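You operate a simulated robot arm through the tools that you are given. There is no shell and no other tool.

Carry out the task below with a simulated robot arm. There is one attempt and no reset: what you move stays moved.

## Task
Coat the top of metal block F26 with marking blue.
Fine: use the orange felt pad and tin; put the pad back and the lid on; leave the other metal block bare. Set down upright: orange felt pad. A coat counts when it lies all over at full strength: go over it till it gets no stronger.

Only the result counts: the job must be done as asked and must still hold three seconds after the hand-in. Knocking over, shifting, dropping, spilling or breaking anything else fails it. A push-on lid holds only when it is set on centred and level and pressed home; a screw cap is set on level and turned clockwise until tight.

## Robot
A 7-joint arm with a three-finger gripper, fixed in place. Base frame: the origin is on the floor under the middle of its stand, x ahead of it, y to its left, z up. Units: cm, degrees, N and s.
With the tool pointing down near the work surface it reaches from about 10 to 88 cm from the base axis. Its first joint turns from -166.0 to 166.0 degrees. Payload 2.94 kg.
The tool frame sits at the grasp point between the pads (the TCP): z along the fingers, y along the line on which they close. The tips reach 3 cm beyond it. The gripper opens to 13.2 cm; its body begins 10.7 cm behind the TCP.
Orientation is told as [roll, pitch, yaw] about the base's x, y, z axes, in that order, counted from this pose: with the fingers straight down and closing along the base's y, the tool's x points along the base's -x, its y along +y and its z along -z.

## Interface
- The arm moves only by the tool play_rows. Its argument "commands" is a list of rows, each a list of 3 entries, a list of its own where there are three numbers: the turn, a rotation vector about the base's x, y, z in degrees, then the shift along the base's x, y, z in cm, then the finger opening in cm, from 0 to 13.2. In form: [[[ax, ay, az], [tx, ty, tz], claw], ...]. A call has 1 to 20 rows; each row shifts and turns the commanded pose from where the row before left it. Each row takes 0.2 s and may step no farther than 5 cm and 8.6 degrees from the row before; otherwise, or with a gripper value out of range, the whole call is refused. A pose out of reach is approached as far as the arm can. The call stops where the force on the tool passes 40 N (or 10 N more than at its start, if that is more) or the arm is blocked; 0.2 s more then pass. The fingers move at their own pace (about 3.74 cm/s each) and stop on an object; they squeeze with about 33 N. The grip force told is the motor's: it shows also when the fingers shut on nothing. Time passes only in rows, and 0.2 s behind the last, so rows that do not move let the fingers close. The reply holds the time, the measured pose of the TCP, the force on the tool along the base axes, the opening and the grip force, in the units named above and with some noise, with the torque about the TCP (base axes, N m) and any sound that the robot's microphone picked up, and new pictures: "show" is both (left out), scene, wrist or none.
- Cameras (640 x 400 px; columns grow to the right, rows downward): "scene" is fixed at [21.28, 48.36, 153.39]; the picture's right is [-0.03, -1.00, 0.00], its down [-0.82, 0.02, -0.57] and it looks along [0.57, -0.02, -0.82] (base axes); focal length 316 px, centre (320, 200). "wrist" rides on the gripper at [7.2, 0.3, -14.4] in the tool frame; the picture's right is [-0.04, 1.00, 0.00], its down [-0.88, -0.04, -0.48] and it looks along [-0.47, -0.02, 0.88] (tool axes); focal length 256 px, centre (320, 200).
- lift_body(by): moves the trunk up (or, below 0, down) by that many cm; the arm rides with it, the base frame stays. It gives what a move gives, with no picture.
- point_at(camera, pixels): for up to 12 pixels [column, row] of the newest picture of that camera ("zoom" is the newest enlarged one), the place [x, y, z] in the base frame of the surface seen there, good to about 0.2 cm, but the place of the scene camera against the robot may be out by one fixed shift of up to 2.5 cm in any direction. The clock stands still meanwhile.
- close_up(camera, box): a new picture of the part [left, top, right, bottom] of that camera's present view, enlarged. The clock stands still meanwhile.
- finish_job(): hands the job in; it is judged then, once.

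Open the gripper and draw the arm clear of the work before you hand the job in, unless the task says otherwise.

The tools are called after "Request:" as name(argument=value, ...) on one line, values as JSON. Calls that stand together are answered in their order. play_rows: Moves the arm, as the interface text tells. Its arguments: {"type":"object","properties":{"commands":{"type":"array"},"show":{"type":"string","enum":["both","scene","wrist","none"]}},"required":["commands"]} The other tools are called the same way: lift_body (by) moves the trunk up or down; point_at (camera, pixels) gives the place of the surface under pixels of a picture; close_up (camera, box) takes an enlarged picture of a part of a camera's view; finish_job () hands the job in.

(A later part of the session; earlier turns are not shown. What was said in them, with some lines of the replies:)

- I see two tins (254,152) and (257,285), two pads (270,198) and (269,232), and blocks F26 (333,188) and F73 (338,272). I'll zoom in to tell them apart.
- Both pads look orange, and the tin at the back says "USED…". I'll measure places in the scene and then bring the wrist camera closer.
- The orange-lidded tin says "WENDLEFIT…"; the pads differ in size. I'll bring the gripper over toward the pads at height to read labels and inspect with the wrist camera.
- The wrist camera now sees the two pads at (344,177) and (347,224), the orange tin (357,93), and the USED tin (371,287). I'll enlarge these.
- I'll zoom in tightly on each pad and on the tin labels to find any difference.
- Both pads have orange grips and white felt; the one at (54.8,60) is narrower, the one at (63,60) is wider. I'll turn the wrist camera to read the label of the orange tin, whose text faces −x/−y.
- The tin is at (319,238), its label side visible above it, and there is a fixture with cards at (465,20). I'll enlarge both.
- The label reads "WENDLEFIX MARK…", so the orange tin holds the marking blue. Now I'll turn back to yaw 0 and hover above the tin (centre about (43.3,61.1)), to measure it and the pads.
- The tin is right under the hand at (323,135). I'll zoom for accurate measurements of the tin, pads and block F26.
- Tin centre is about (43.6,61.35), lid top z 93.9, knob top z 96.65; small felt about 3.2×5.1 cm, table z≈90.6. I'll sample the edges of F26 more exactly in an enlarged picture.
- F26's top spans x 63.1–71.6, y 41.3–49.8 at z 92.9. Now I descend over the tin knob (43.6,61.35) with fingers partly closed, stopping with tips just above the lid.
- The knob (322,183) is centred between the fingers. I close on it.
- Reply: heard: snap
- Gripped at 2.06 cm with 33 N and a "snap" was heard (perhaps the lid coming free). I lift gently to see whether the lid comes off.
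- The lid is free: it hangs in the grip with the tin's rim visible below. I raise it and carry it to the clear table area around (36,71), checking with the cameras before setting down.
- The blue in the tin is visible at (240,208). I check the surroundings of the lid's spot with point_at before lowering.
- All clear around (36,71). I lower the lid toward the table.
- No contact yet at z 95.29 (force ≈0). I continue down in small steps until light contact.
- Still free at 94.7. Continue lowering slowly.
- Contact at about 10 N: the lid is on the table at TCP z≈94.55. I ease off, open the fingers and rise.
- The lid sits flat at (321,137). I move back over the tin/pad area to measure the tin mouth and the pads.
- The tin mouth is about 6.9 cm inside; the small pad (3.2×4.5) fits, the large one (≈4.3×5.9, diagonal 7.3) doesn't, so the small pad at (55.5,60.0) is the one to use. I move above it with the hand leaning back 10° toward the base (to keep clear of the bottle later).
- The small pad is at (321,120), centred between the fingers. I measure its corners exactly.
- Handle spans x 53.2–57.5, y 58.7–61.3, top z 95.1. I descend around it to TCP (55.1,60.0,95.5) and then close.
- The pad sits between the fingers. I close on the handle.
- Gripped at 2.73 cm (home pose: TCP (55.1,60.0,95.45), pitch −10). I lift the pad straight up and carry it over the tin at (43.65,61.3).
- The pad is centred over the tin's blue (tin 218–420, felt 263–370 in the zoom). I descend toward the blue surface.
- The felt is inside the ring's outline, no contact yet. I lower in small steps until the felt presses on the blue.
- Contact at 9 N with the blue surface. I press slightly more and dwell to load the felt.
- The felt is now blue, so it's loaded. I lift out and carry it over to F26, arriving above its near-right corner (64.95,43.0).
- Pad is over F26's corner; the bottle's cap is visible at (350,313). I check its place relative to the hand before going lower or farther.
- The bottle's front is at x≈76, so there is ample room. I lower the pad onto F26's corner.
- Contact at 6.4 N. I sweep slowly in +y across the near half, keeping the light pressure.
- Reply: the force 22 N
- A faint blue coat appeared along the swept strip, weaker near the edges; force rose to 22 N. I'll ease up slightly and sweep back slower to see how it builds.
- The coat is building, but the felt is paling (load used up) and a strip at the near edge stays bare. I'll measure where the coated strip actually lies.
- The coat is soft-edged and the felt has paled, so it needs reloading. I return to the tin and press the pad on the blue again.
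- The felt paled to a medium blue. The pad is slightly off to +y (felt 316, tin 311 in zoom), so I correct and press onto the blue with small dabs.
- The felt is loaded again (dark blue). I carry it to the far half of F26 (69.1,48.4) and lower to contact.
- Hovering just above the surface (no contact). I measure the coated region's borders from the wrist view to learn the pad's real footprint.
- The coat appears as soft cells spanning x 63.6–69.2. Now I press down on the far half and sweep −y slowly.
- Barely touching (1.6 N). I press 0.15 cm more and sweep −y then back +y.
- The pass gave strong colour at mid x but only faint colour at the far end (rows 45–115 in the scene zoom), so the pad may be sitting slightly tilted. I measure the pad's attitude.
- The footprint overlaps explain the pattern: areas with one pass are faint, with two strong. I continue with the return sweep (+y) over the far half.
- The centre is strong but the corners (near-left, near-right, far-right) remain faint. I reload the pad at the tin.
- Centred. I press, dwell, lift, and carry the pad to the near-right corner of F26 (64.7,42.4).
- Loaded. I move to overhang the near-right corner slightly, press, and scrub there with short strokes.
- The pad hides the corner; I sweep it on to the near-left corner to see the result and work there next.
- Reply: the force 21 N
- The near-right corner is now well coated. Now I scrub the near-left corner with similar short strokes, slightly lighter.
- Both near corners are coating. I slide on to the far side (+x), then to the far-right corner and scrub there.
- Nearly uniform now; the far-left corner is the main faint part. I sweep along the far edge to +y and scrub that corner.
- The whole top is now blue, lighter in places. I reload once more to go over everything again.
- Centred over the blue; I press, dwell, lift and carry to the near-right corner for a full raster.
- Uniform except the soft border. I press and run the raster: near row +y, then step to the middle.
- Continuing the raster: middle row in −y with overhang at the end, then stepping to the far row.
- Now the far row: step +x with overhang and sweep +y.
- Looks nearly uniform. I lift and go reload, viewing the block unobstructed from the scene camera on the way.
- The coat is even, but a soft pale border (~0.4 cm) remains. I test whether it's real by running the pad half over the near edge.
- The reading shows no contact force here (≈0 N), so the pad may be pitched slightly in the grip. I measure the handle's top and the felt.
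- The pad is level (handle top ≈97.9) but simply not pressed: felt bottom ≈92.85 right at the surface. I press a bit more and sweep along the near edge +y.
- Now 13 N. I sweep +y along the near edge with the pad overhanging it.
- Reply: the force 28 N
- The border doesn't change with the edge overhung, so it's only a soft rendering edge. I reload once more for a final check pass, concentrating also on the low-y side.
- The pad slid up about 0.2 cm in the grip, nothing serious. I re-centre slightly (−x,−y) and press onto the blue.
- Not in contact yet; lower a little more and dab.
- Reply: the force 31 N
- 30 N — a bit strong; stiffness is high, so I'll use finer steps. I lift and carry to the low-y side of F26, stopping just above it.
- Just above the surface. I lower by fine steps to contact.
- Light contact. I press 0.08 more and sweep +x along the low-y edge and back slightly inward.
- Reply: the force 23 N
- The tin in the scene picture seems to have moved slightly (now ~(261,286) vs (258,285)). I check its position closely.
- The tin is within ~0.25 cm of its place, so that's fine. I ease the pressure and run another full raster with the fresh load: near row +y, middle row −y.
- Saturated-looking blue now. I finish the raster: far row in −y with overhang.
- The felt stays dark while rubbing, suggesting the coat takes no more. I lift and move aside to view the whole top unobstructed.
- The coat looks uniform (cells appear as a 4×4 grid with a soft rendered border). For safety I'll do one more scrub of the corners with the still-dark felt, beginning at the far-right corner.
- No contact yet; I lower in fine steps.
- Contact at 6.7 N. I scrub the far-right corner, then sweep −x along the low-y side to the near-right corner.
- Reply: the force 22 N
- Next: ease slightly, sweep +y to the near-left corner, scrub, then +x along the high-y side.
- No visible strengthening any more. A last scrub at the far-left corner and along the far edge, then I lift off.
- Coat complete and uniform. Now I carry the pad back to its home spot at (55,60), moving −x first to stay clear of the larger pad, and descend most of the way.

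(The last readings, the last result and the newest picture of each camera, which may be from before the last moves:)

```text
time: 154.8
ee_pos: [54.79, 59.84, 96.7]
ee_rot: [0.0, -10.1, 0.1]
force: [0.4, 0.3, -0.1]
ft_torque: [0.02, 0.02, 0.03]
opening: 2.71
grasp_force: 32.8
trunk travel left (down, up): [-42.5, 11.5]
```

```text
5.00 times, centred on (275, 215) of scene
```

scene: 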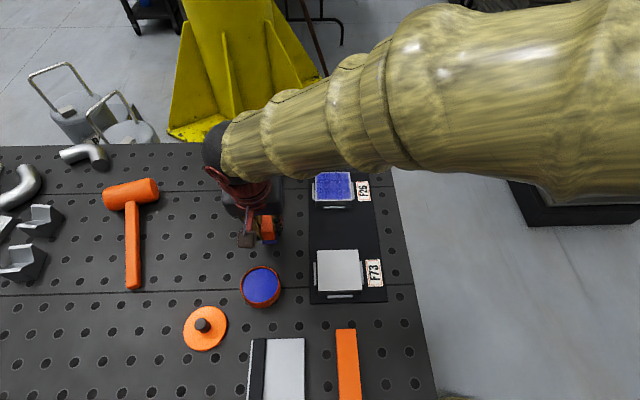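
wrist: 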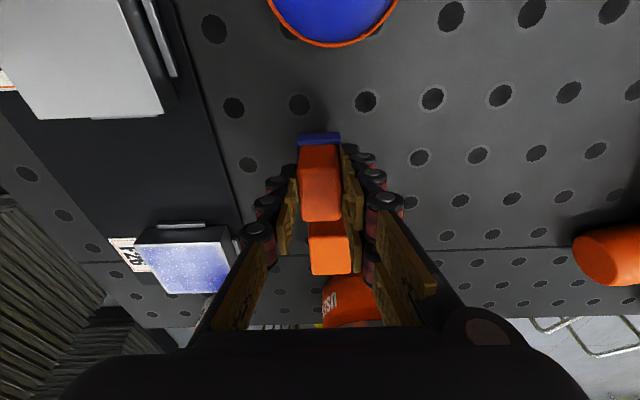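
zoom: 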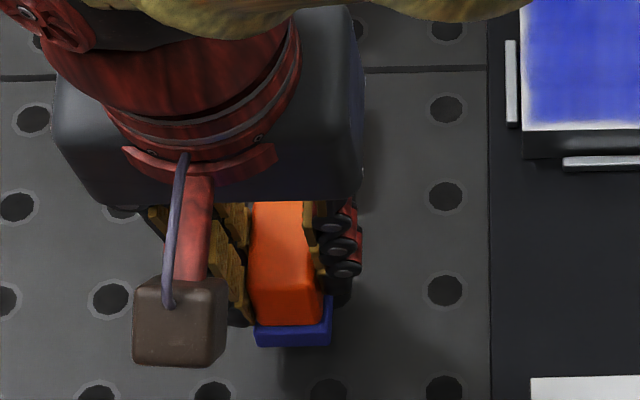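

Over the home spot, still ~1 cm up. I check the felt's near edge x against its original 53.1.

Request:
point_at(camera="wrist", pixels=[[304, 136], [335, 135], [319, 148], [319, 165], [319, 180], [319, 195], [319, 212]])

```text
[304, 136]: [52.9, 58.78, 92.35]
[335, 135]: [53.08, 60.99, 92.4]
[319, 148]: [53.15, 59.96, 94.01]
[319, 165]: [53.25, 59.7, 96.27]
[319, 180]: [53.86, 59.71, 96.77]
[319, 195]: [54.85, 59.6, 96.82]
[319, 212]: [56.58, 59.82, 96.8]
```

Position matches the original within 0.1 cm, and the handle top is level (96.8). I lower toward the table, finishing in fine steps.

Request:
play_rows(commands=[[[0, 0, 0], [0.1, 0.1, -0.8], 1.5], [[0, 0, 0], [0, 0, -0.5], 1.5], [[0, 0, 0], [0, 0, -0.1], 1.5], [[0, 0, 0], [0, 0, 0], 1.5]], show="none")

```text
time: 155.8
ee_pos: [54.83, 59.99, 95.53]
ee_rot: [0.1, -10.1, 0.0]
force: [0.2, 0.9, -0.8]
ft_torque: [-0.01, 0.0, 0.0]
opening: 2.69
grasp_force: 32.3
trunk travel left (down, up): [-42.5, 11.5]
```

Not yet in contact at 95.5; continue in fine steps.

Request:
play_rows(commands=[[[0, 0, 0], [0, 0, -0.12], 1.5], [[0, 0, 0], [0, 0, -0.1], 1.5], [[0, 0, 0], [0, 0, -0.08], 1.5], [[0, 0, 0], [0, 0, 0], 1.5]], show="none")

```text
time: 156.8
ee_pos: [54.88, 60.1, 95.16]
ee_rot: [0.0, -10.0, -0.1]
force: [-0.1, -0.1, -0.9]
ft_torque: [-0.03, 0.02, 0.02]
opening: 2.7
grasp_force: 32.6
trunk travel left (down, up): [-42.5, 11.5]
```

Still free at 95.16; a few more fine steps.

Request:
play_rows(commands=[[[0, 0, 0], [0, 0, -0.07], 1.5], [[0, 0, 0], [0, 0, -0.07], 1.5], [[0, 0, 0], [0, 0, 0], 1.5]], show="none")

```text
time: 157.6
ee_pos: [54.82, 60.13, 95.09]
ee_rot: [0.0, -10.0, 0.1]
force: [1.0, -0.1, 4.0]
ft_torque: [-0.09, -0.05, -0.01]
opening: 2.71
grasp_force: 33.1
trunk travel left (down, up): [-42.5, 11.5]
```

Contact at 4 N — the pad stands on the table. I release slowly and rise straight up.

Request:
play_rows(commands=[[[0, 0, 0], [0, 0, 0.02], 3], [[0, 0, 0], [0, 0, 0], 4], [[0, 0, 0], [0, 0, 0], 5.5], [[0, 0, 0], [0, 0, 0], 5.5], [[0, 0, 0], [0, 0, 0], 5.5], [[0, 0, 0], [0, 0, 1], 5.5], [[0, 0, 0], [0, 0, 2], 5.5], [[0, 0, 0], [0, 0, 3], 5.5], [[0, 0, 0], [0, 0, 3], 5.5], [[0, 0, 0], [0, 0, 0], 5.5]])

Request:
close_up(camera="wrist", box=[240, 80, 400, 220])

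Request:
close_up(camera="scene", box=[240, 175, 310, 255])

```text
time: 159.8
ee_pos: [54.87, 60.34, 104.37]
ee_rot: [0.0, -9.9, 0.0]
force: [-0.9, -0.2, -0.4]
ft_torque: [-0.01, 0.0, 0.01]
opening: 5.51
grasp_force: 0.0
trunk travel left (down, up): [-42.5, 11.5]
```

scene: 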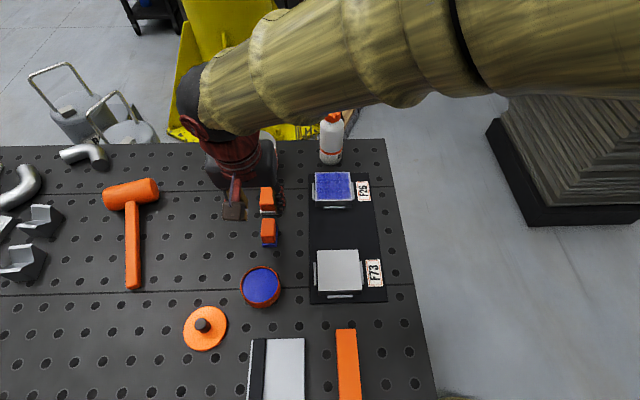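
wrist: 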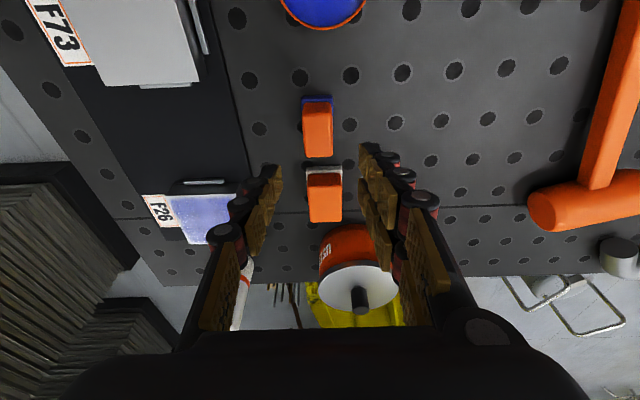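

```text
2.86 times, centred on (320, 150) of wrist
```

zoom: 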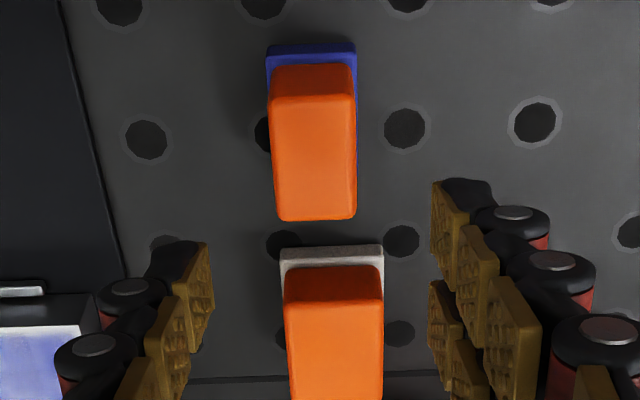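

```text
5.00 times, centred on (275, 215) of scene
```

zoom: 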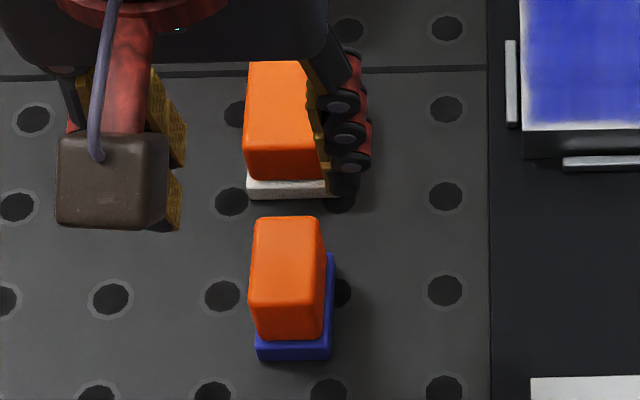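

The pad stands upright exactly at its old place. Next I level the hand and hover over the tin to measure its exact centre for the lid.

Request:
play_rows(commands=[[[0, 2.5, 0], [-2.8, 0.2, 1], 6], [[0, 2.5, 0], [-2.8, 0.2, 1], 8], [[0, 2.5, 0], [-2.8, 0.2, 1], 10], [[0, 2.5, 0], [-2.9, 0.2, 0.6], 12], [[0, 0, 0], [0, 0, 0], 13.2], [[0, 0, 0], [0, 0, 0], 13.2]])

Request:
close_up(camera="wrist", box=[280, 90, 370, 160])

```text
time: 161.2
ee_pos: [43.52, 60.93, 108.01]
ee_rot: [0.0, 0.0, -0.1]
force: [0.4, 0.3, 0.2]
ft_torque: [0.03, 0.0, 0.01]
opening: 13.13
grasp_force: 0.1
trunk travel left (down, up): [-42.5, 11.5]
```

scene: 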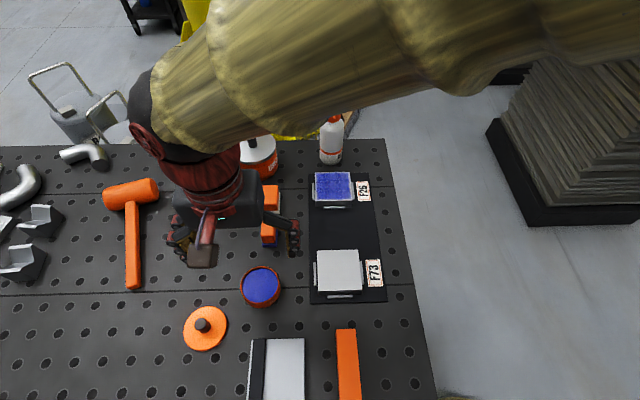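
wrist: 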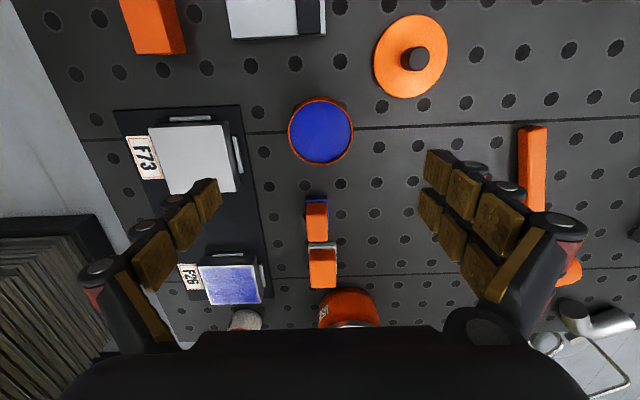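

```text
5.71 times, centred on (325, 125) of wrist
```

zoom: 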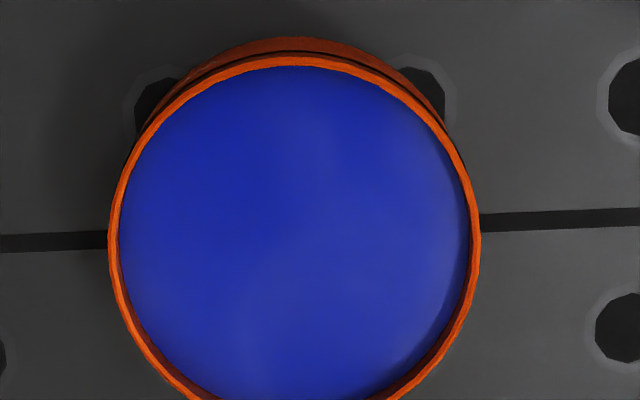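

The tin has shifted a few millimetres toward −y from the pressing. I measure its rim precisely.

Request:
point_at(camera="zoom", pixels=[[113, 235], [475, 235], [294, 64], [125, 235], [462, 235], [294, 235], [160, 380], [430, 380]])

Request:
close_up(camera="wrist", box=[280, 85, 370, 180])

Request:
point_at(camera="wrist", pixels=[[321, 163], [321, 161], [321, 99], [290, 131], [352, 131], [412, 57], [375, 55], [447, 52], [411, 16], [411, 96]])

```text
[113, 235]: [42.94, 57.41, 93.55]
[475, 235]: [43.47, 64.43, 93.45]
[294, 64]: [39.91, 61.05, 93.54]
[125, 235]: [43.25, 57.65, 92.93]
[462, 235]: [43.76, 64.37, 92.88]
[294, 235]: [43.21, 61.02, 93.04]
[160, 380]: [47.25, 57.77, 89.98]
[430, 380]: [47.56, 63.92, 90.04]
```

```text
4.21 times, centred on (325, 132) of wrist
```

zoom: 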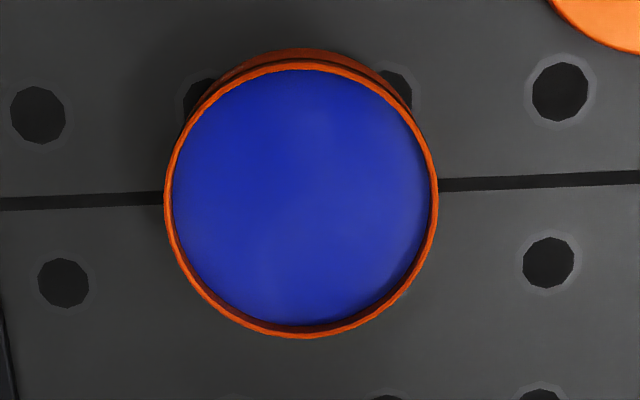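

```text
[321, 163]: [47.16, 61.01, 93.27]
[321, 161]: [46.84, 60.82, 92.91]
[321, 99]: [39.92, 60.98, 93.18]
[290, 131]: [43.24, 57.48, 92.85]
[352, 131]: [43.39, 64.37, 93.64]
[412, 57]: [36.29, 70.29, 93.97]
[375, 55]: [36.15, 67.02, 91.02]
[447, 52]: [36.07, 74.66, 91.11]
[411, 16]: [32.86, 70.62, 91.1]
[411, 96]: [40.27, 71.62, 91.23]
```

Tin centre now ≈(43.5,60.9) by camera, so the lid must be seated with TCP at about (43.39,60.8). I move over the lid at (36.1,71.1).

Request:
play_rows(commands=[[[0, 0, 0], [-2.47, 3.38, -1.3], 11], [[0, 0, 0], [-2.47, 3.38, -1.3], 9], [[0, 0, 0], [-2.46, 3.38, -1.3], 7], [[0, 0, 0], [0, 0, -1], 5], [[0, 0, 0], [0, 0, -1], 5], [[0, 0, 0], [0, 0, 0], 5]], show="wrist")

Request:
close_up(camera="wrist", box=[240, 80, 400, 220])

```text
time: 162.6
ee_pos: [36.18, 71.03, 101.74]
ee_rot: [0.0, -0.1, 0.0]
force: [-0.4, 0.2, -0.2]
ft_torque: [-0.02, 0.0, 0.04]
opening: 4.98
grasp_force: 0.2
trunk travel left (down, up): [-42.5, 11.5]
```

wrist: 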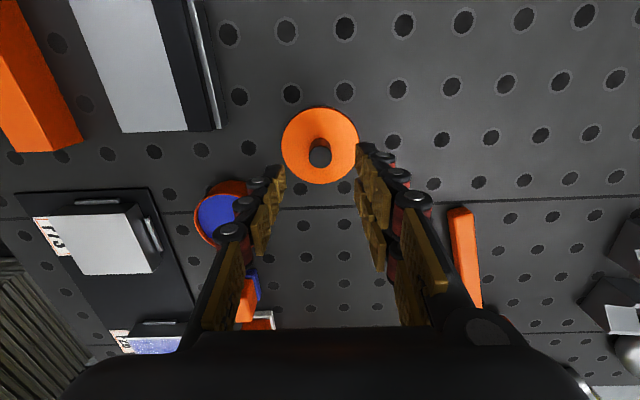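

```text
2.86 times, centred on (320, 150) of wrist
```

zoom: 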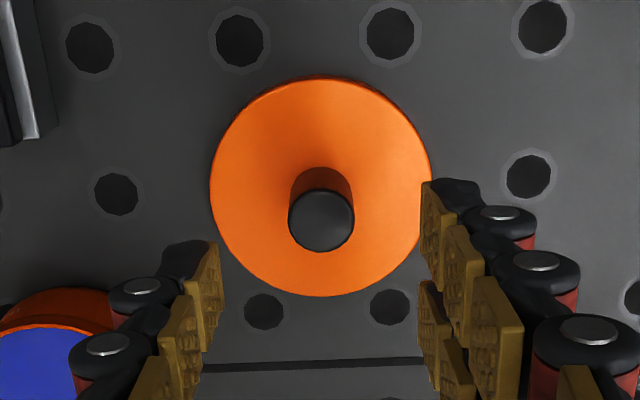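

The knob (321,218 in zoom) is centred between the fingers. I descend around it and grip.

Request:
play_rows(commands=[[[0, 0, 0], [0, 0, -2.5], 5], [[0, 0, 0], [0, 0, -2.5], 5], [[0, 0, 0], [0, 0, -1.5], 5], [[0, 0, 0], [0, 0, -0.5], 5], [[0, 0, 0], [0, 0, 0], 5], [[0, 0, 0], [0, 0, 0], 3.5], [[0, 0, 0], [0, 0, 0], 2.5], [[0, 0, 0], [0, 0, 0], 1], [[0, 0, 0], [0, 0, 0], 1], [[0, 0, 0], [0, 0, 0], 1]], show="wrist")

Request:
close_up(camera="wrist", box=[240, 100, 420, 240])

```text
time: 164.8
ee_pos: [36.17, 71.13, 94.77]
ee_rot: [0.1, 0.0, 0.0]
force: [0.4, 0.0, -0.8]
ft_torque: [-0.03, 0.02, 0.0]
opening: 2.01
grasp_force: 33.2
trunk travel left (down, up): [-42.5, 11.5]
```

wrist: 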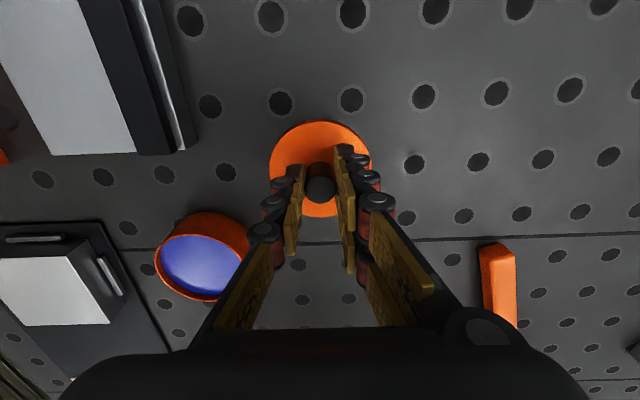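

```text
2.86 times, centred on (330, 170) of wrist
```

zoom: 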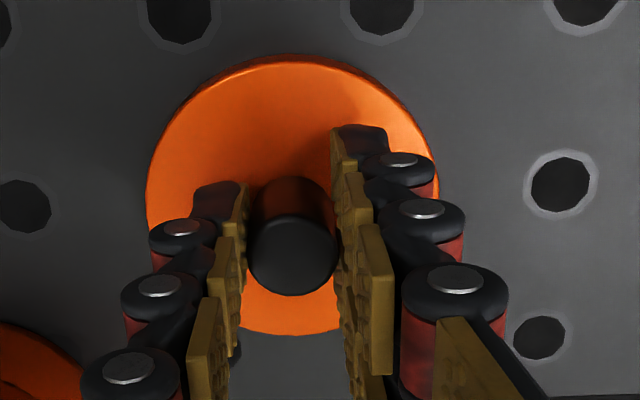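

Gripped (2.01 cm). I lift the lid and carry it above the tin.

Request:
play_rows(commands=[[[0, 0, 0], [0, 0, 1], 1], [[0, 0, 0], [0, 0, 2.5], 1], [[0, 0, 0], [0, 0, 2.7], 1], [[0, 0, 0], [2.41, -3.43, 0], 1], [[0, 0, 0], [2.41, -3.43, 0], 1], [[0, 0, 0], [2.4, -3.43, 0], 1], [[0, 0, 0], [0, 0, 0], 1], [[0, 0, 0], [0, 0, -1.3], 1], [[0, 0, 0], [0, 0, -0.8], 1], [[0, 0, 0], [0, 0, 0], 1]])

Request:
close_up(camera="wrist", box=[240, 100, 420, 240])

Request:
close_up(camera="scene", box=[225, 255, 305, 310])

```text
time: 167.0
ee_pos: [43.18, 60.6, 98.89]
ee_rot: [0.1, 0.0, 0.0]
force: [-0.1, 0.3, -0.5]
ft_torque: [-0.01, 0.01, -0.01]
opening: 2.05
grasp_force: 33.3
trunk travel left (down, up): [-42.5, 11.5]
```

scene: 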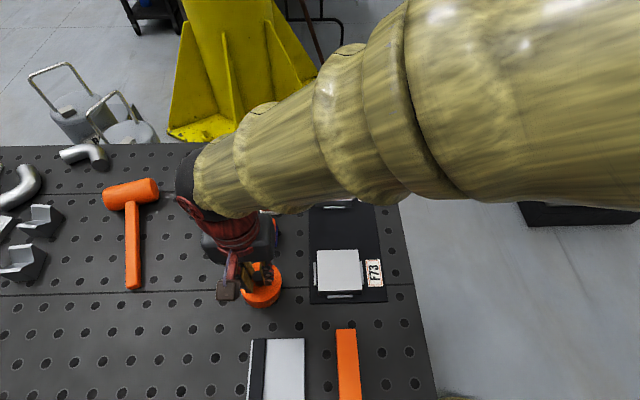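
wrist: 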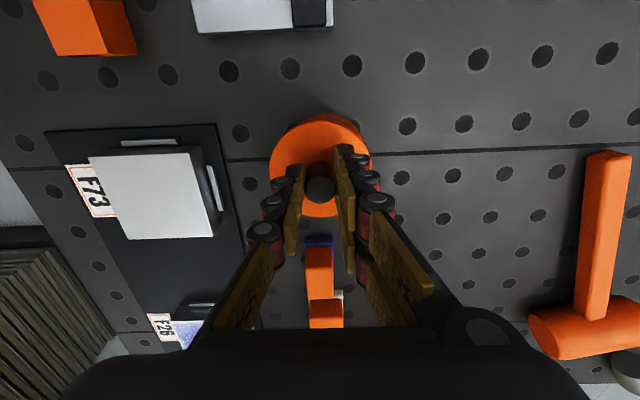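

```text
2.86 times, centred on (330, 170) of wrist
```

zoom: 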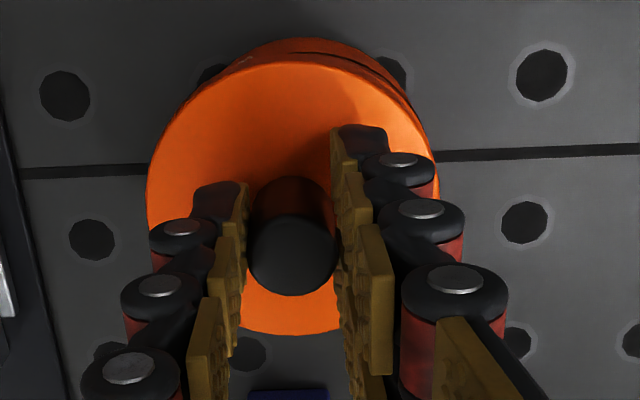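

```text
7.27 times, centred on (265, 282) of scene
```

zoom: 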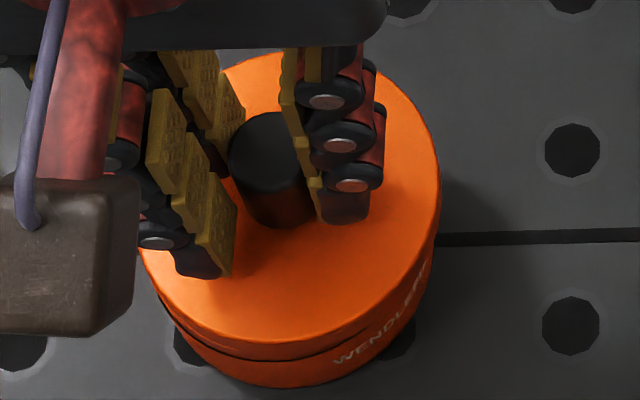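

The measured pose (43.18,60.6) is a bit off target; I take repeat readings before seating the lid.

Request:
play_rows(commands=[[[0, 0, 0], [0, 0, 0], 1], [[0, 0, 0], [0, 0, 0], 1]], show="none")

Request:
play_rows(commands=[[[0, 0, 0], [0, 0, 0], 1], [[0, 0, 0], [0, 0, 0], 1]], show="none")

Request:
close_up(camera="scene", box=[240, 262, 290, 312])

Request:
close_up(camera="wrist", box=[260, 100, 380, 180])

```text
time: 167.6
ee_pos: [43.4, 60.63, 98.9]
ee_rot: [-0.1, 0.0, 0.0]
force: [-0.6, -0.5, -0.4]
ft_torque: [0.0, -0.04, -0.02]
opening: 2.02
grasp_force: 33.1
trunk travel left (down, up): [-42.5, 11.5]
```

```text
time: 168.2
ee_pos: [43.33, 60.58, 98.77]
ee_rot: [0.0, -0.1, 0.1]
force: [0.7, -0.2, -0.7]
ft_torque: [0.02, 0.01, 0.03]
opening: 2.02
grasp_force: 32.9
trunk travel left (down, up): [-42.5, 11.5]
```

```text
8.00 times, centred on (265, 287) of scene
```

zoom: 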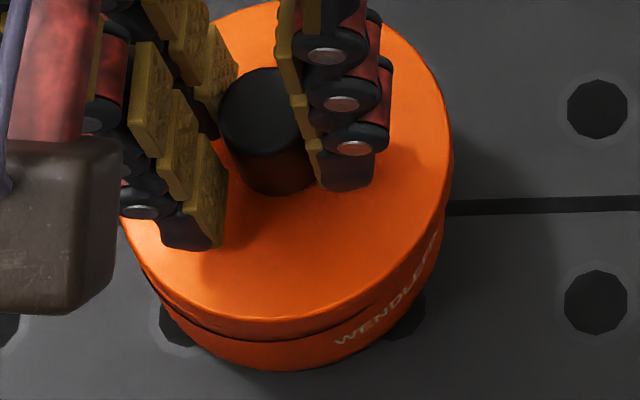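

```text
5.00 times, centred on (320, 140) of wrist
```

zoom: 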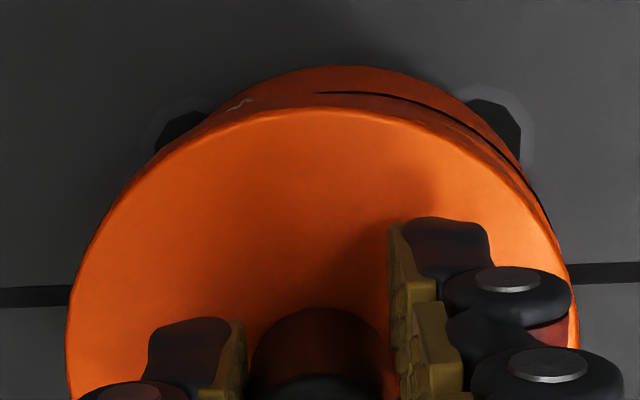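

Average pose is (43.30,60.60); I shift +0.1 x, +0.2 y to line up with the tin and look again.

Request:
play_rows(commands=[[[0, 0, 0], [0.1, 0.2, 0], 1], [[0, 0, 0], [0, 0, 0], 1], [[0, 0, 0], [0, 0, 0], 1]], show="wrist")

Request:
close_up(camera="wrist", box=[240, 100, 420, 240])

Request:
close_up(camera="wrist", box=[260, 100, 380, 180])

Request:
close_up(camera="scene", box=[240, 262, 290, 312])

```text
time: 169.0
ee_pos: [43.34, 60.79, 98.87]
ee_rot: [0.0, -0.1, 0.0]
force: [0.6, 0.0, -0.6]
ft_torque: [-0.02, 0.0, 0.01]
opening: 2.05
grasp_force: 32.3
trunk travel left (down, up): [-42.5, 11.5]
```

wrist: 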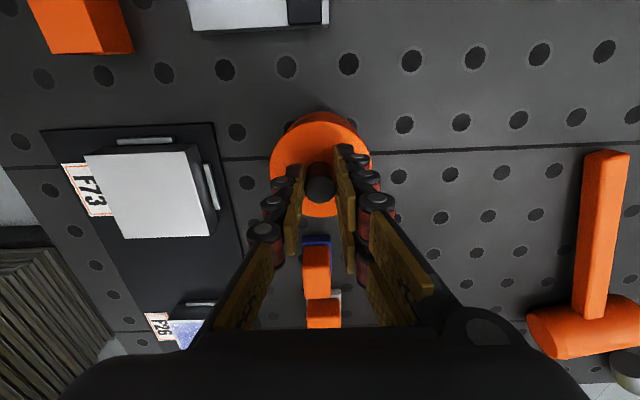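

```text
2.86 times, centred on (330, 170) of wrist
```

zoom: 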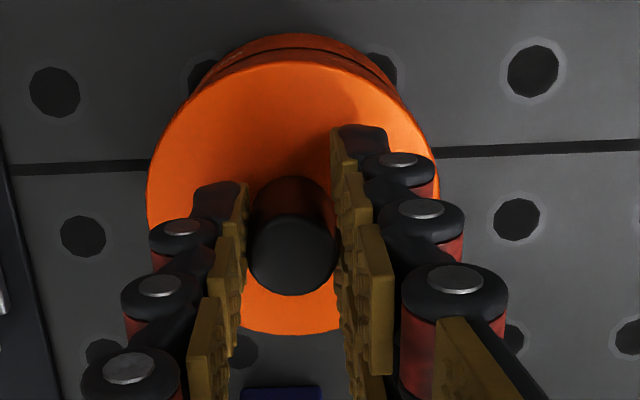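

```text
5.00 times, centred on (320, 140) of wrist
```

zoom: 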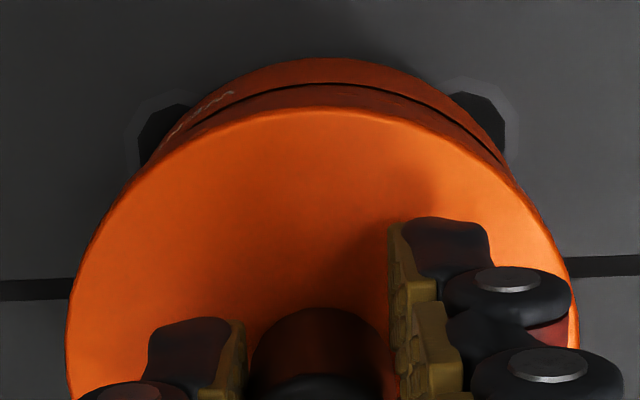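

```text
8.00 times, centred on (265, 287) of scene
```

zoom: 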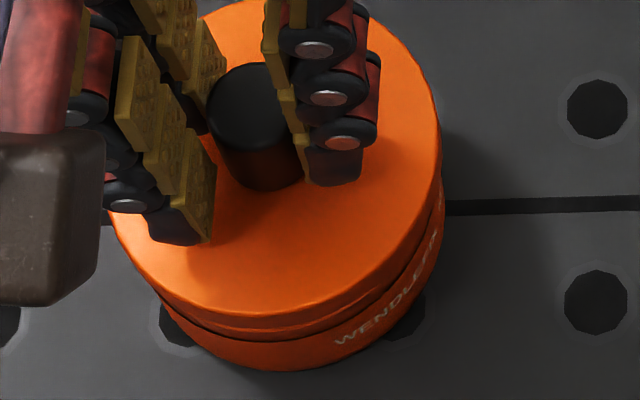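

Now the tin's arc shows evenly around the lid, and the pose (43.34,60.79) matches the target. I lower gently onto the rim.

Request:
play_rows(commands=[[[0, 0, 0], [0.03, 0, -0.3], 1], [[0, 0, 0], [0, 0, -0.3], 1], [[0, 0, 0], [0, 0, -0.2], 1], [[0, 0, 0], [0, 0, 0], 1]], show="wrist")

Request:
close_up(camera="scene", box=[240, 262, 290, 312])

Request:
close_up(camera="wrist", box=[260, 100, 380, 180])

```text
time: 170.0
ee_pos: [43.58, 60.87, 98.01]
ee_rot: [-0.1, 0.0, 0.0]
force: [0.9, -0.1, -0.5]
ft_torque: [0.01, 0.01, 0.02]
opening: 2.01
grasp_force: 32.6
trunk travel left (down, up): [-42.5, 11.5]
```

wrist: 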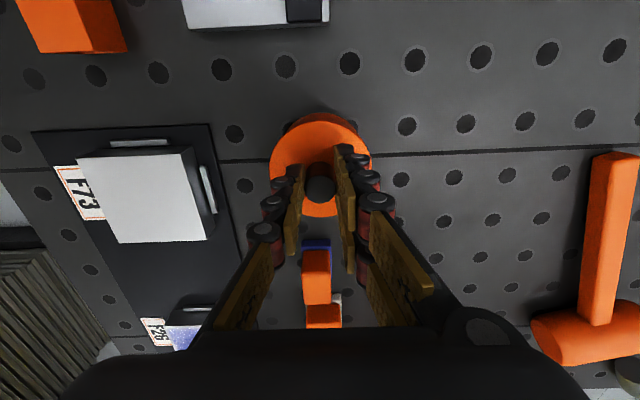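

```text
8.00 times, centred on (265, 287) of scene
```

zoom: 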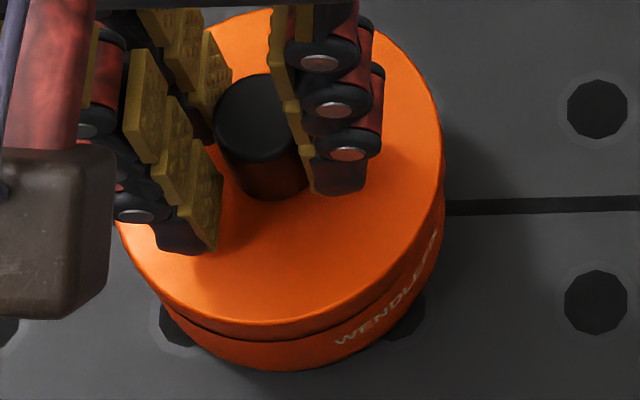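

```text
5.00 times, centred on (320, 140) of wrist
```

zoom: 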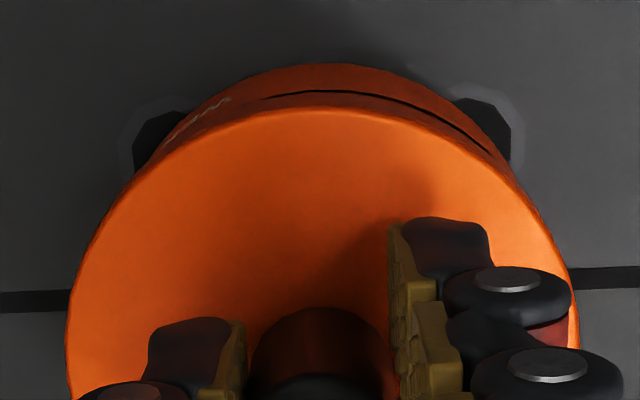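

Alignment is within about a millimetre. I nudge +0.05 in y and lower further, watching for contact.

Request:
play_rows(commands=[[[0, 0, 0], [0, 0.05, -0.15], 1], [[0, 0, 0], [0, 0, -0.1], 1], [[0, 0, 0], [0, 0, -0.1], 1], [[0, 0, 0], [0, 0, 0], 1]], show="none")

```text
time: 171.0
ee_pos: [43.47, 60.95, 97.66]
ee_rot: [0.1, 0.0, -0.1]
force: [-0.5, 0.4, -0.8]
ft_torque: [0.0, 0.04, -0.02]
opening: 2.01
grasp_force: 32.8
trunk travel left (down, up): [-42.5, 11.5]
```

Still no contact at z 97.66, so the lid is slipping over the rim freely. I continue down in 0.1 steps.

Request:
play_rows(commands=[[[0, 0, 0], [0, 0, -0.1], 1], [[0, 0, 0], [0, 0, -0.1], 1], [[0, 0, 0], [0, 0, 0], 1]], show="none")

```text
time: 171.8
ee_pos: [43.55, 60.97, 97.51]
ee_rot: [0.1, -0.1, 0.0]
force: [-2.7, 1.8, 6.9]
ft_torque: [-0.04, 0.0, 0.0]
opening: 2.01
grasp_force: 32.9
trunk travel left (down, up): [-42.5, 11.5]
heard: snap
```

"Snap" heard with 7 N: the lid engaged. I press a bit more to make sure it is home.

Request:
play_rows(commands=[[[0, 0, 0], [0, 0, -0.1], 1], [[0, 0, 0], [0, 0, -0.06], 1], [[0, 0, 0], [0, 0, 0], 1]], show="wrist")

Request:
close_up(camera="scene", box=[240, 262, 290, 312])

Request:
close_up(camera="wrist", box=[260, 100, 380, 180])

```text
time: 172.6
ee_pos: [43.46, 60.96, 97.53]
ee_rot: [0.1, -0.1, 0.1]
force: [-5.9, 0.3, 18.2]
ft_torque: [-0.02, 0.14, -0.03]
opening: 2.04
grasp_force: 32.6
trunk travel left (down, up): [-42.5, 11.5]
```

wrist: 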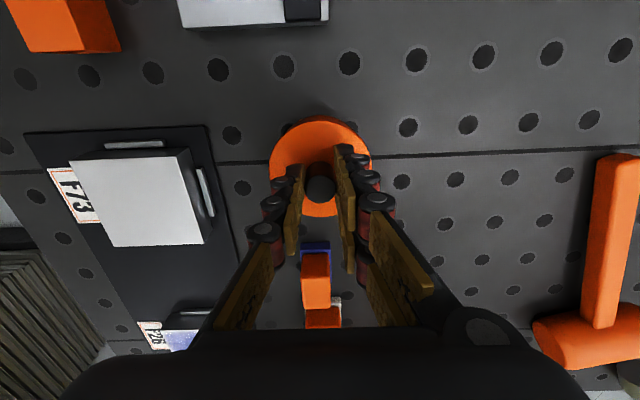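

```text
8.00 times, centred on (265, 287) of scene
```

zoom: 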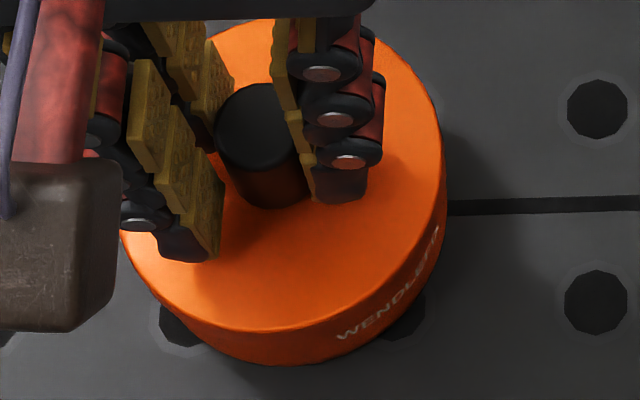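

```text
5.00 times, centred on (320, 140) of wrist
```

zoom: 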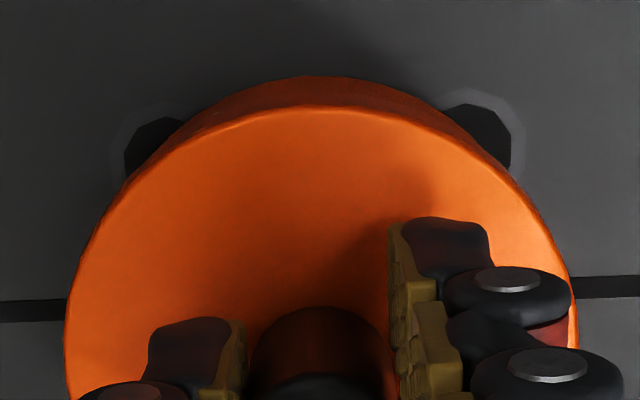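

The seam has closed — the lid sits flush, as at the start. I ease the pressure to a few newtons, then open the fingers.

Request:
play_rows(commands=[[[0, 0, 0], [0, 0, 0.1], 1], [[0, 0, 0], [0, 0, 0], 1]], show="none")

```text
time: 173.2
ee_pos: [43.45, 61.01, 97.63]
ee_rot: [0.1, -0.1, 0.1]
force: [-3.2, 5.7, 17.5]
ft_torque: [0.18, 0.07, 0.03]
opening: 2.03
grasp_force: 33.4
trunk travel left (down, up): [-42.5, 11.5]
```

Force still reads 17.5 N; I take a still reading before easing further.

Request:
play_rows(commands=[[[0, 0, 0], [0, 0, 0.04], 1], [[0, 0, 0], [0, 0, 0], 1], [[0, 0, 0], [0, 0, 0], 1]], show="none")

```text
time: 174.0
ee_pos: [43.45, 60.91, 97.43]
ee_rot: [0.0, 0.0, -0.1]
force: [-3.9, 6.7, 15.5]
ft_torque: [0.2, -0.04, 0.0]
opening: 2.02
grasp_force: 33.1
trunk travel left (down, up): [-42.5, 11.5]
```

15 N downward keeps the lid seated while I open the fingers, then rise.

Request:
play_rows(commands=[[[0, 0, 0], [0, 0, 0], 2.5], [[0, 0, 0], [0, 0, 0], 3.5], [[0, 0, 0], [0, 0, 0], 5], [[0, 0, 0], [0, 0, 0], 5], [[0, 0, 0], [0, 0, 1], 5], [[0, 0, 0], [0, 0, 2], 5], [[0, 0, 0], [0, 0, 3], 5], [[0, 0, 0], [0, 0, 3], 6], [[0, 0, 0], [0, 0, 0], 6]])

Request:
close_up(camera="scene", box=[240, 262, 290, 312])

Request:
close_up(camera="wrist", box=[270, 90, 370, 170])

```text
time: 176.0
ee_pos: [43.83, 61.01, 106.63]
ee_rot: [0.1, 0.0, 0.0]
force: [1.3, 0.0, 0.0]
ft_torque: [-0.02, 0.0, 0.01]
opening: 6.02
grasp_force: 0.0
trunk travel left (down, up): [-42.5, 11.5]
```

scene: 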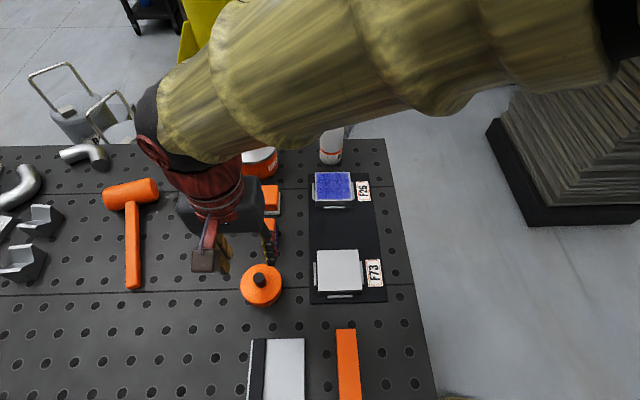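
wrist: 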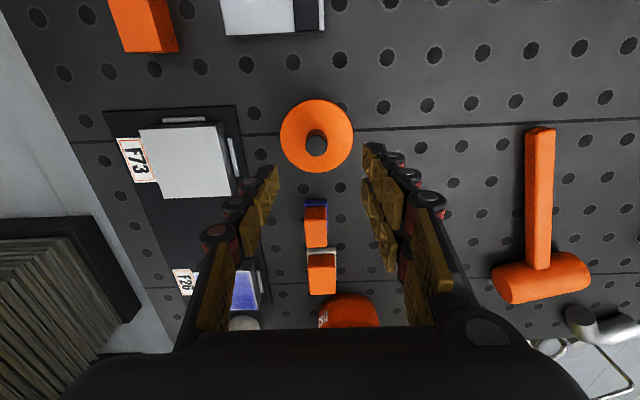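

```text
8.00 times, centred on (265, 287) of scene
```

zoom: 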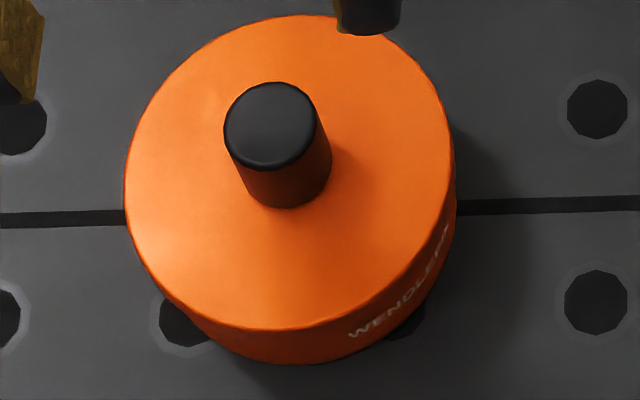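

```text
5.00 times, centred on (320, 130) of wrist
```

zoom: 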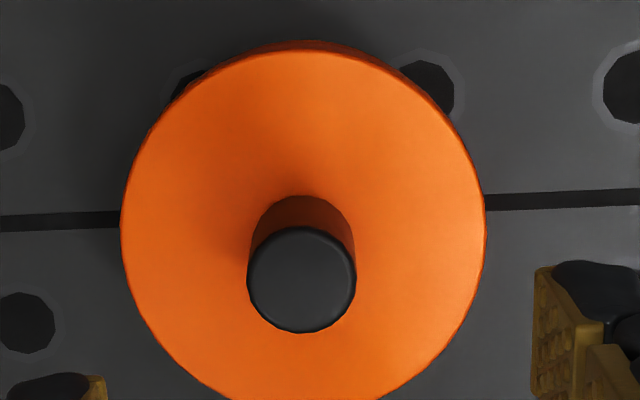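

The lid sits flush and level. I verify its heights around the edge and re-inspect F26, F73 and the pads.

Request:
point_at(camera="wrist", pixels=[[317, 142], [285, 132], [350, 132], [317, 106], [317, 168], [300, 115], [340, 155]])

Request:
close_up(camera="scene", box=[300, 160, 400, 310])

Request:
close_up(camera="wrist", box=[160, 100, 360, 310])

```text
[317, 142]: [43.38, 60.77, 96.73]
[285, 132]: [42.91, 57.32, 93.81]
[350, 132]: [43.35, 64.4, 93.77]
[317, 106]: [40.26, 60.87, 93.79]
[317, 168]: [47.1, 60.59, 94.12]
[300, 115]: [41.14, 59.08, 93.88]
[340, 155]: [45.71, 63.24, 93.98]
```

```text
2.67 times, centred on (350, 235) of scene
```

zoom: 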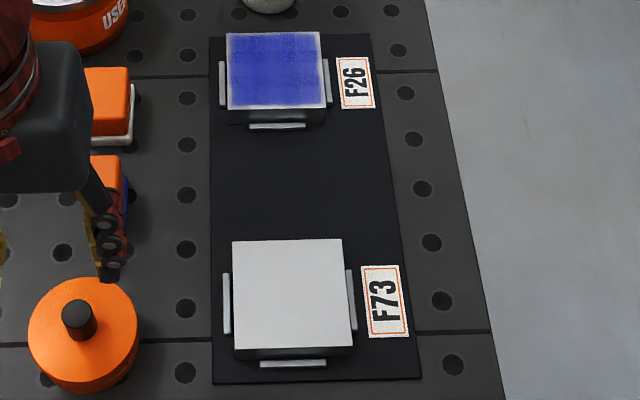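

```text
1.90 times, centred on (260, 205) of wrist
```

zoom: 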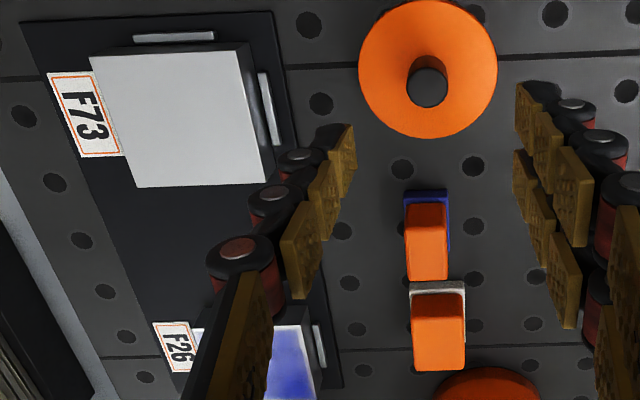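

Lid height and level match the start (top ≈93.9, knob 96.7); F73 is bare. I raise the arm and look at F26 from straight above before retreating.

Request:
play_rows(commands=[[[0, 0, 0], [0, 0, 4], 8], [[0, 0, 0], [0, 0, 4], 10], [[0, 0, 0], [3, -3.8, 0.5], 13], [[0, 0, 0], [3, -3.8, 0], 13], [[0, 0, 0], [3, -3.8, 0], 13], [[0, 0, 0], [3, -3.8, 0], 13], [[0, 0, 0], [0, 0, 0], 13]])

Request:
close_up(camera="wrist", box=[270, 140, 370, 220])

Request:
close_up(camera="scene", box=[235, 180, 295, 310])

```text
time: 177.6
ee_pos: [55.57, 45.76, 115.06]
ee_rot: [-0.1, 0.1, 0.0]
force: [0.7, 0.4, 0.2]
ft_torque: [0.0, -0.01, -0.01]
opening: 12.98
grasp_force: 0.0
trunk travel left (down, up): [-42.5, 11.5]
```

scene: 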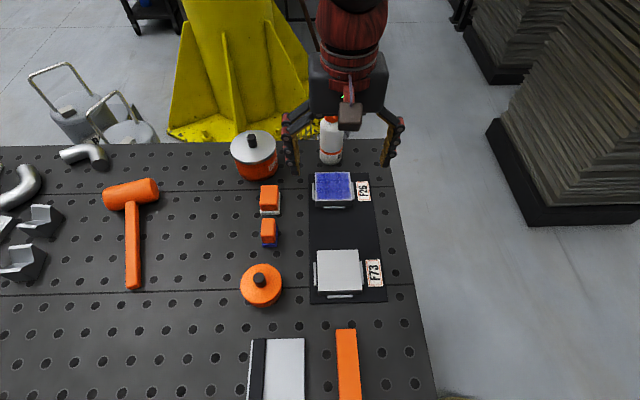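
wrist: 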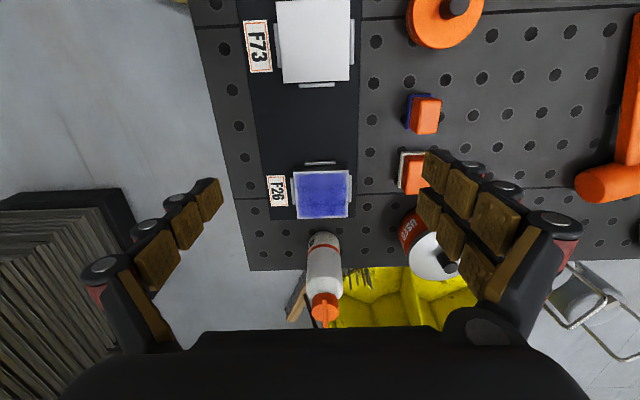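

```text
5.00 times, centred on (320, 180) of wrist
```

zoom: 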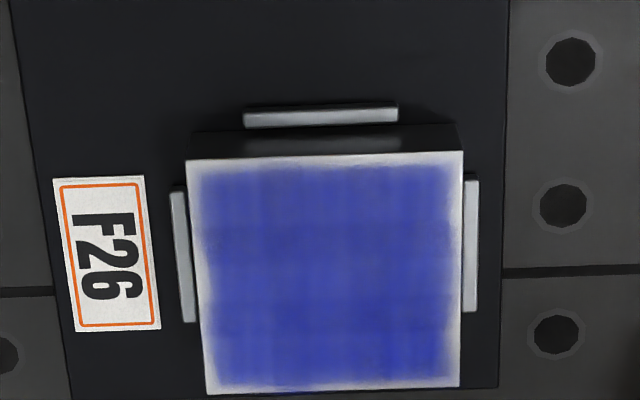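

```text
3.08 times, centred on (265, 245) of scene
```

zoom: 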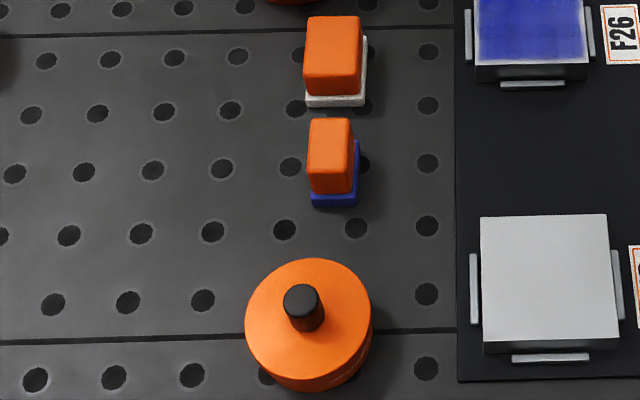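

Everything looks right: F26 evenly coated, F73 bare, pad upright in place, lid on. I retract the arm to its starting area.

Request:
play_rows(commands=[[[0, 0, 0], [0.3, -4, 1.2], 13], [[0, 0, 0], [0.3, -4, 1.2], 13], [[0, 0, 0], [0.3, -4, 1.2], 13], [[0, 0, 0], [0.3, -4, 1.2], 13], [[0, 0, 0], [0.3, -4, 1.2], 13], [[0, 0, 0], [0, 0, 0], 13], [[0, 0, 0], [0, 0, 0], 13]])

Request:
close_up(camera="scene", box=[220, 120, 400, 310])

Request:
close_up(camera="scene", box=[310, 168, 360, 208])

```text
time: 179.2
ee_pos: [56.95, 25.65, 121.04]
ee_rot: [-0.1, 0.0, 0.0]
force: [-0.3, -0.1, -0.2]
ft_torque: [0.04, 0.01, -0.02]
opening: 13.03
grasp_force: 0.2
trunk travel left (down, up): [-42.5, 11.5]
```

scene: 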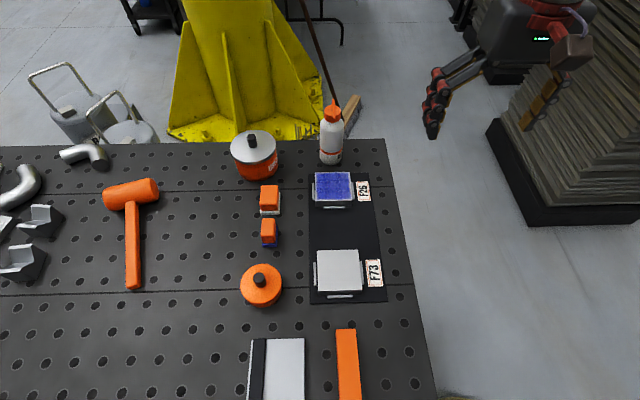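
wrist: 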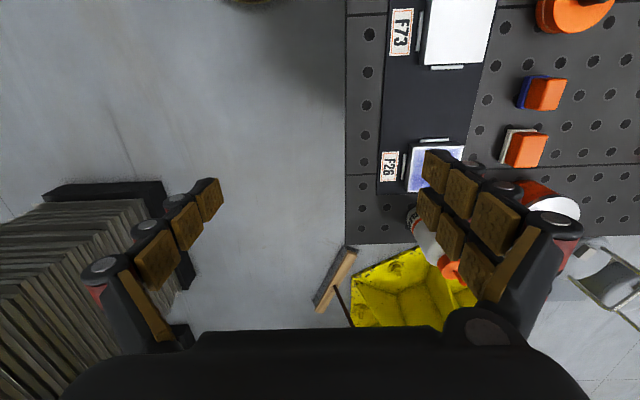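

```text
2.11 times, centred on (310, 215) of scene
```

zoom: 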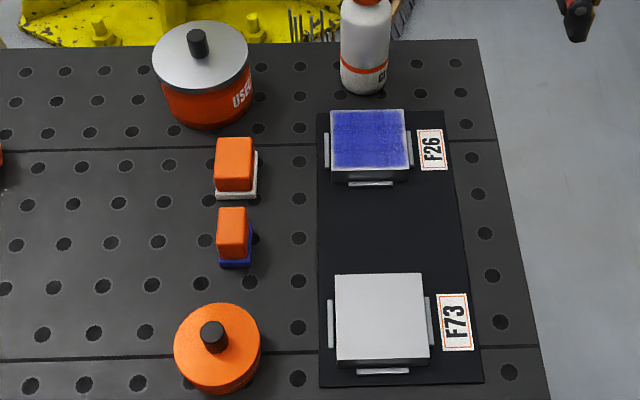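

```text
10.00 times, centred on (335, 188) of scene
```

zoom: 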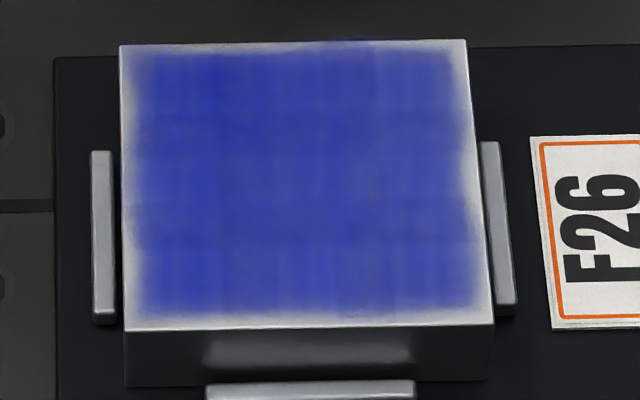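

The final scene shows F26 evenly blue, F73 bare, the pad upright at its place, the tin lidded flush, everything else untouched, and the arm clear with open gripper. I hand the job in.

Request:
finish_job()

```text
The job is handed in.
```

I handed the job in. The tool only confirmed receipt and gave no verdict on whether it passed.

- **F26:** the top is evenly blue, and further passes made it no stronger. A pale border of about 0.4 cm shows on all four sides. Running the pad over the near edge didn't change it, so I took it as how the coat is drawn rather than bare metal; I couldn't confirm that.
- **F73:** left bare.
- **Pad:** both pads on the bench are orange. I used the smaller one because the larger one won't fit in the tin. It stands upright within about a millimetre of where it was.
- **Tin and lid:** the lid snapped on and sits flush and level. The tin itself moved about half a centimetre when I pressed too hard on one reload (30 N), and I didn't move it back.

In the last pictures nothing else on the bench looks moved. The gripper is open and the arm is clear of the work.
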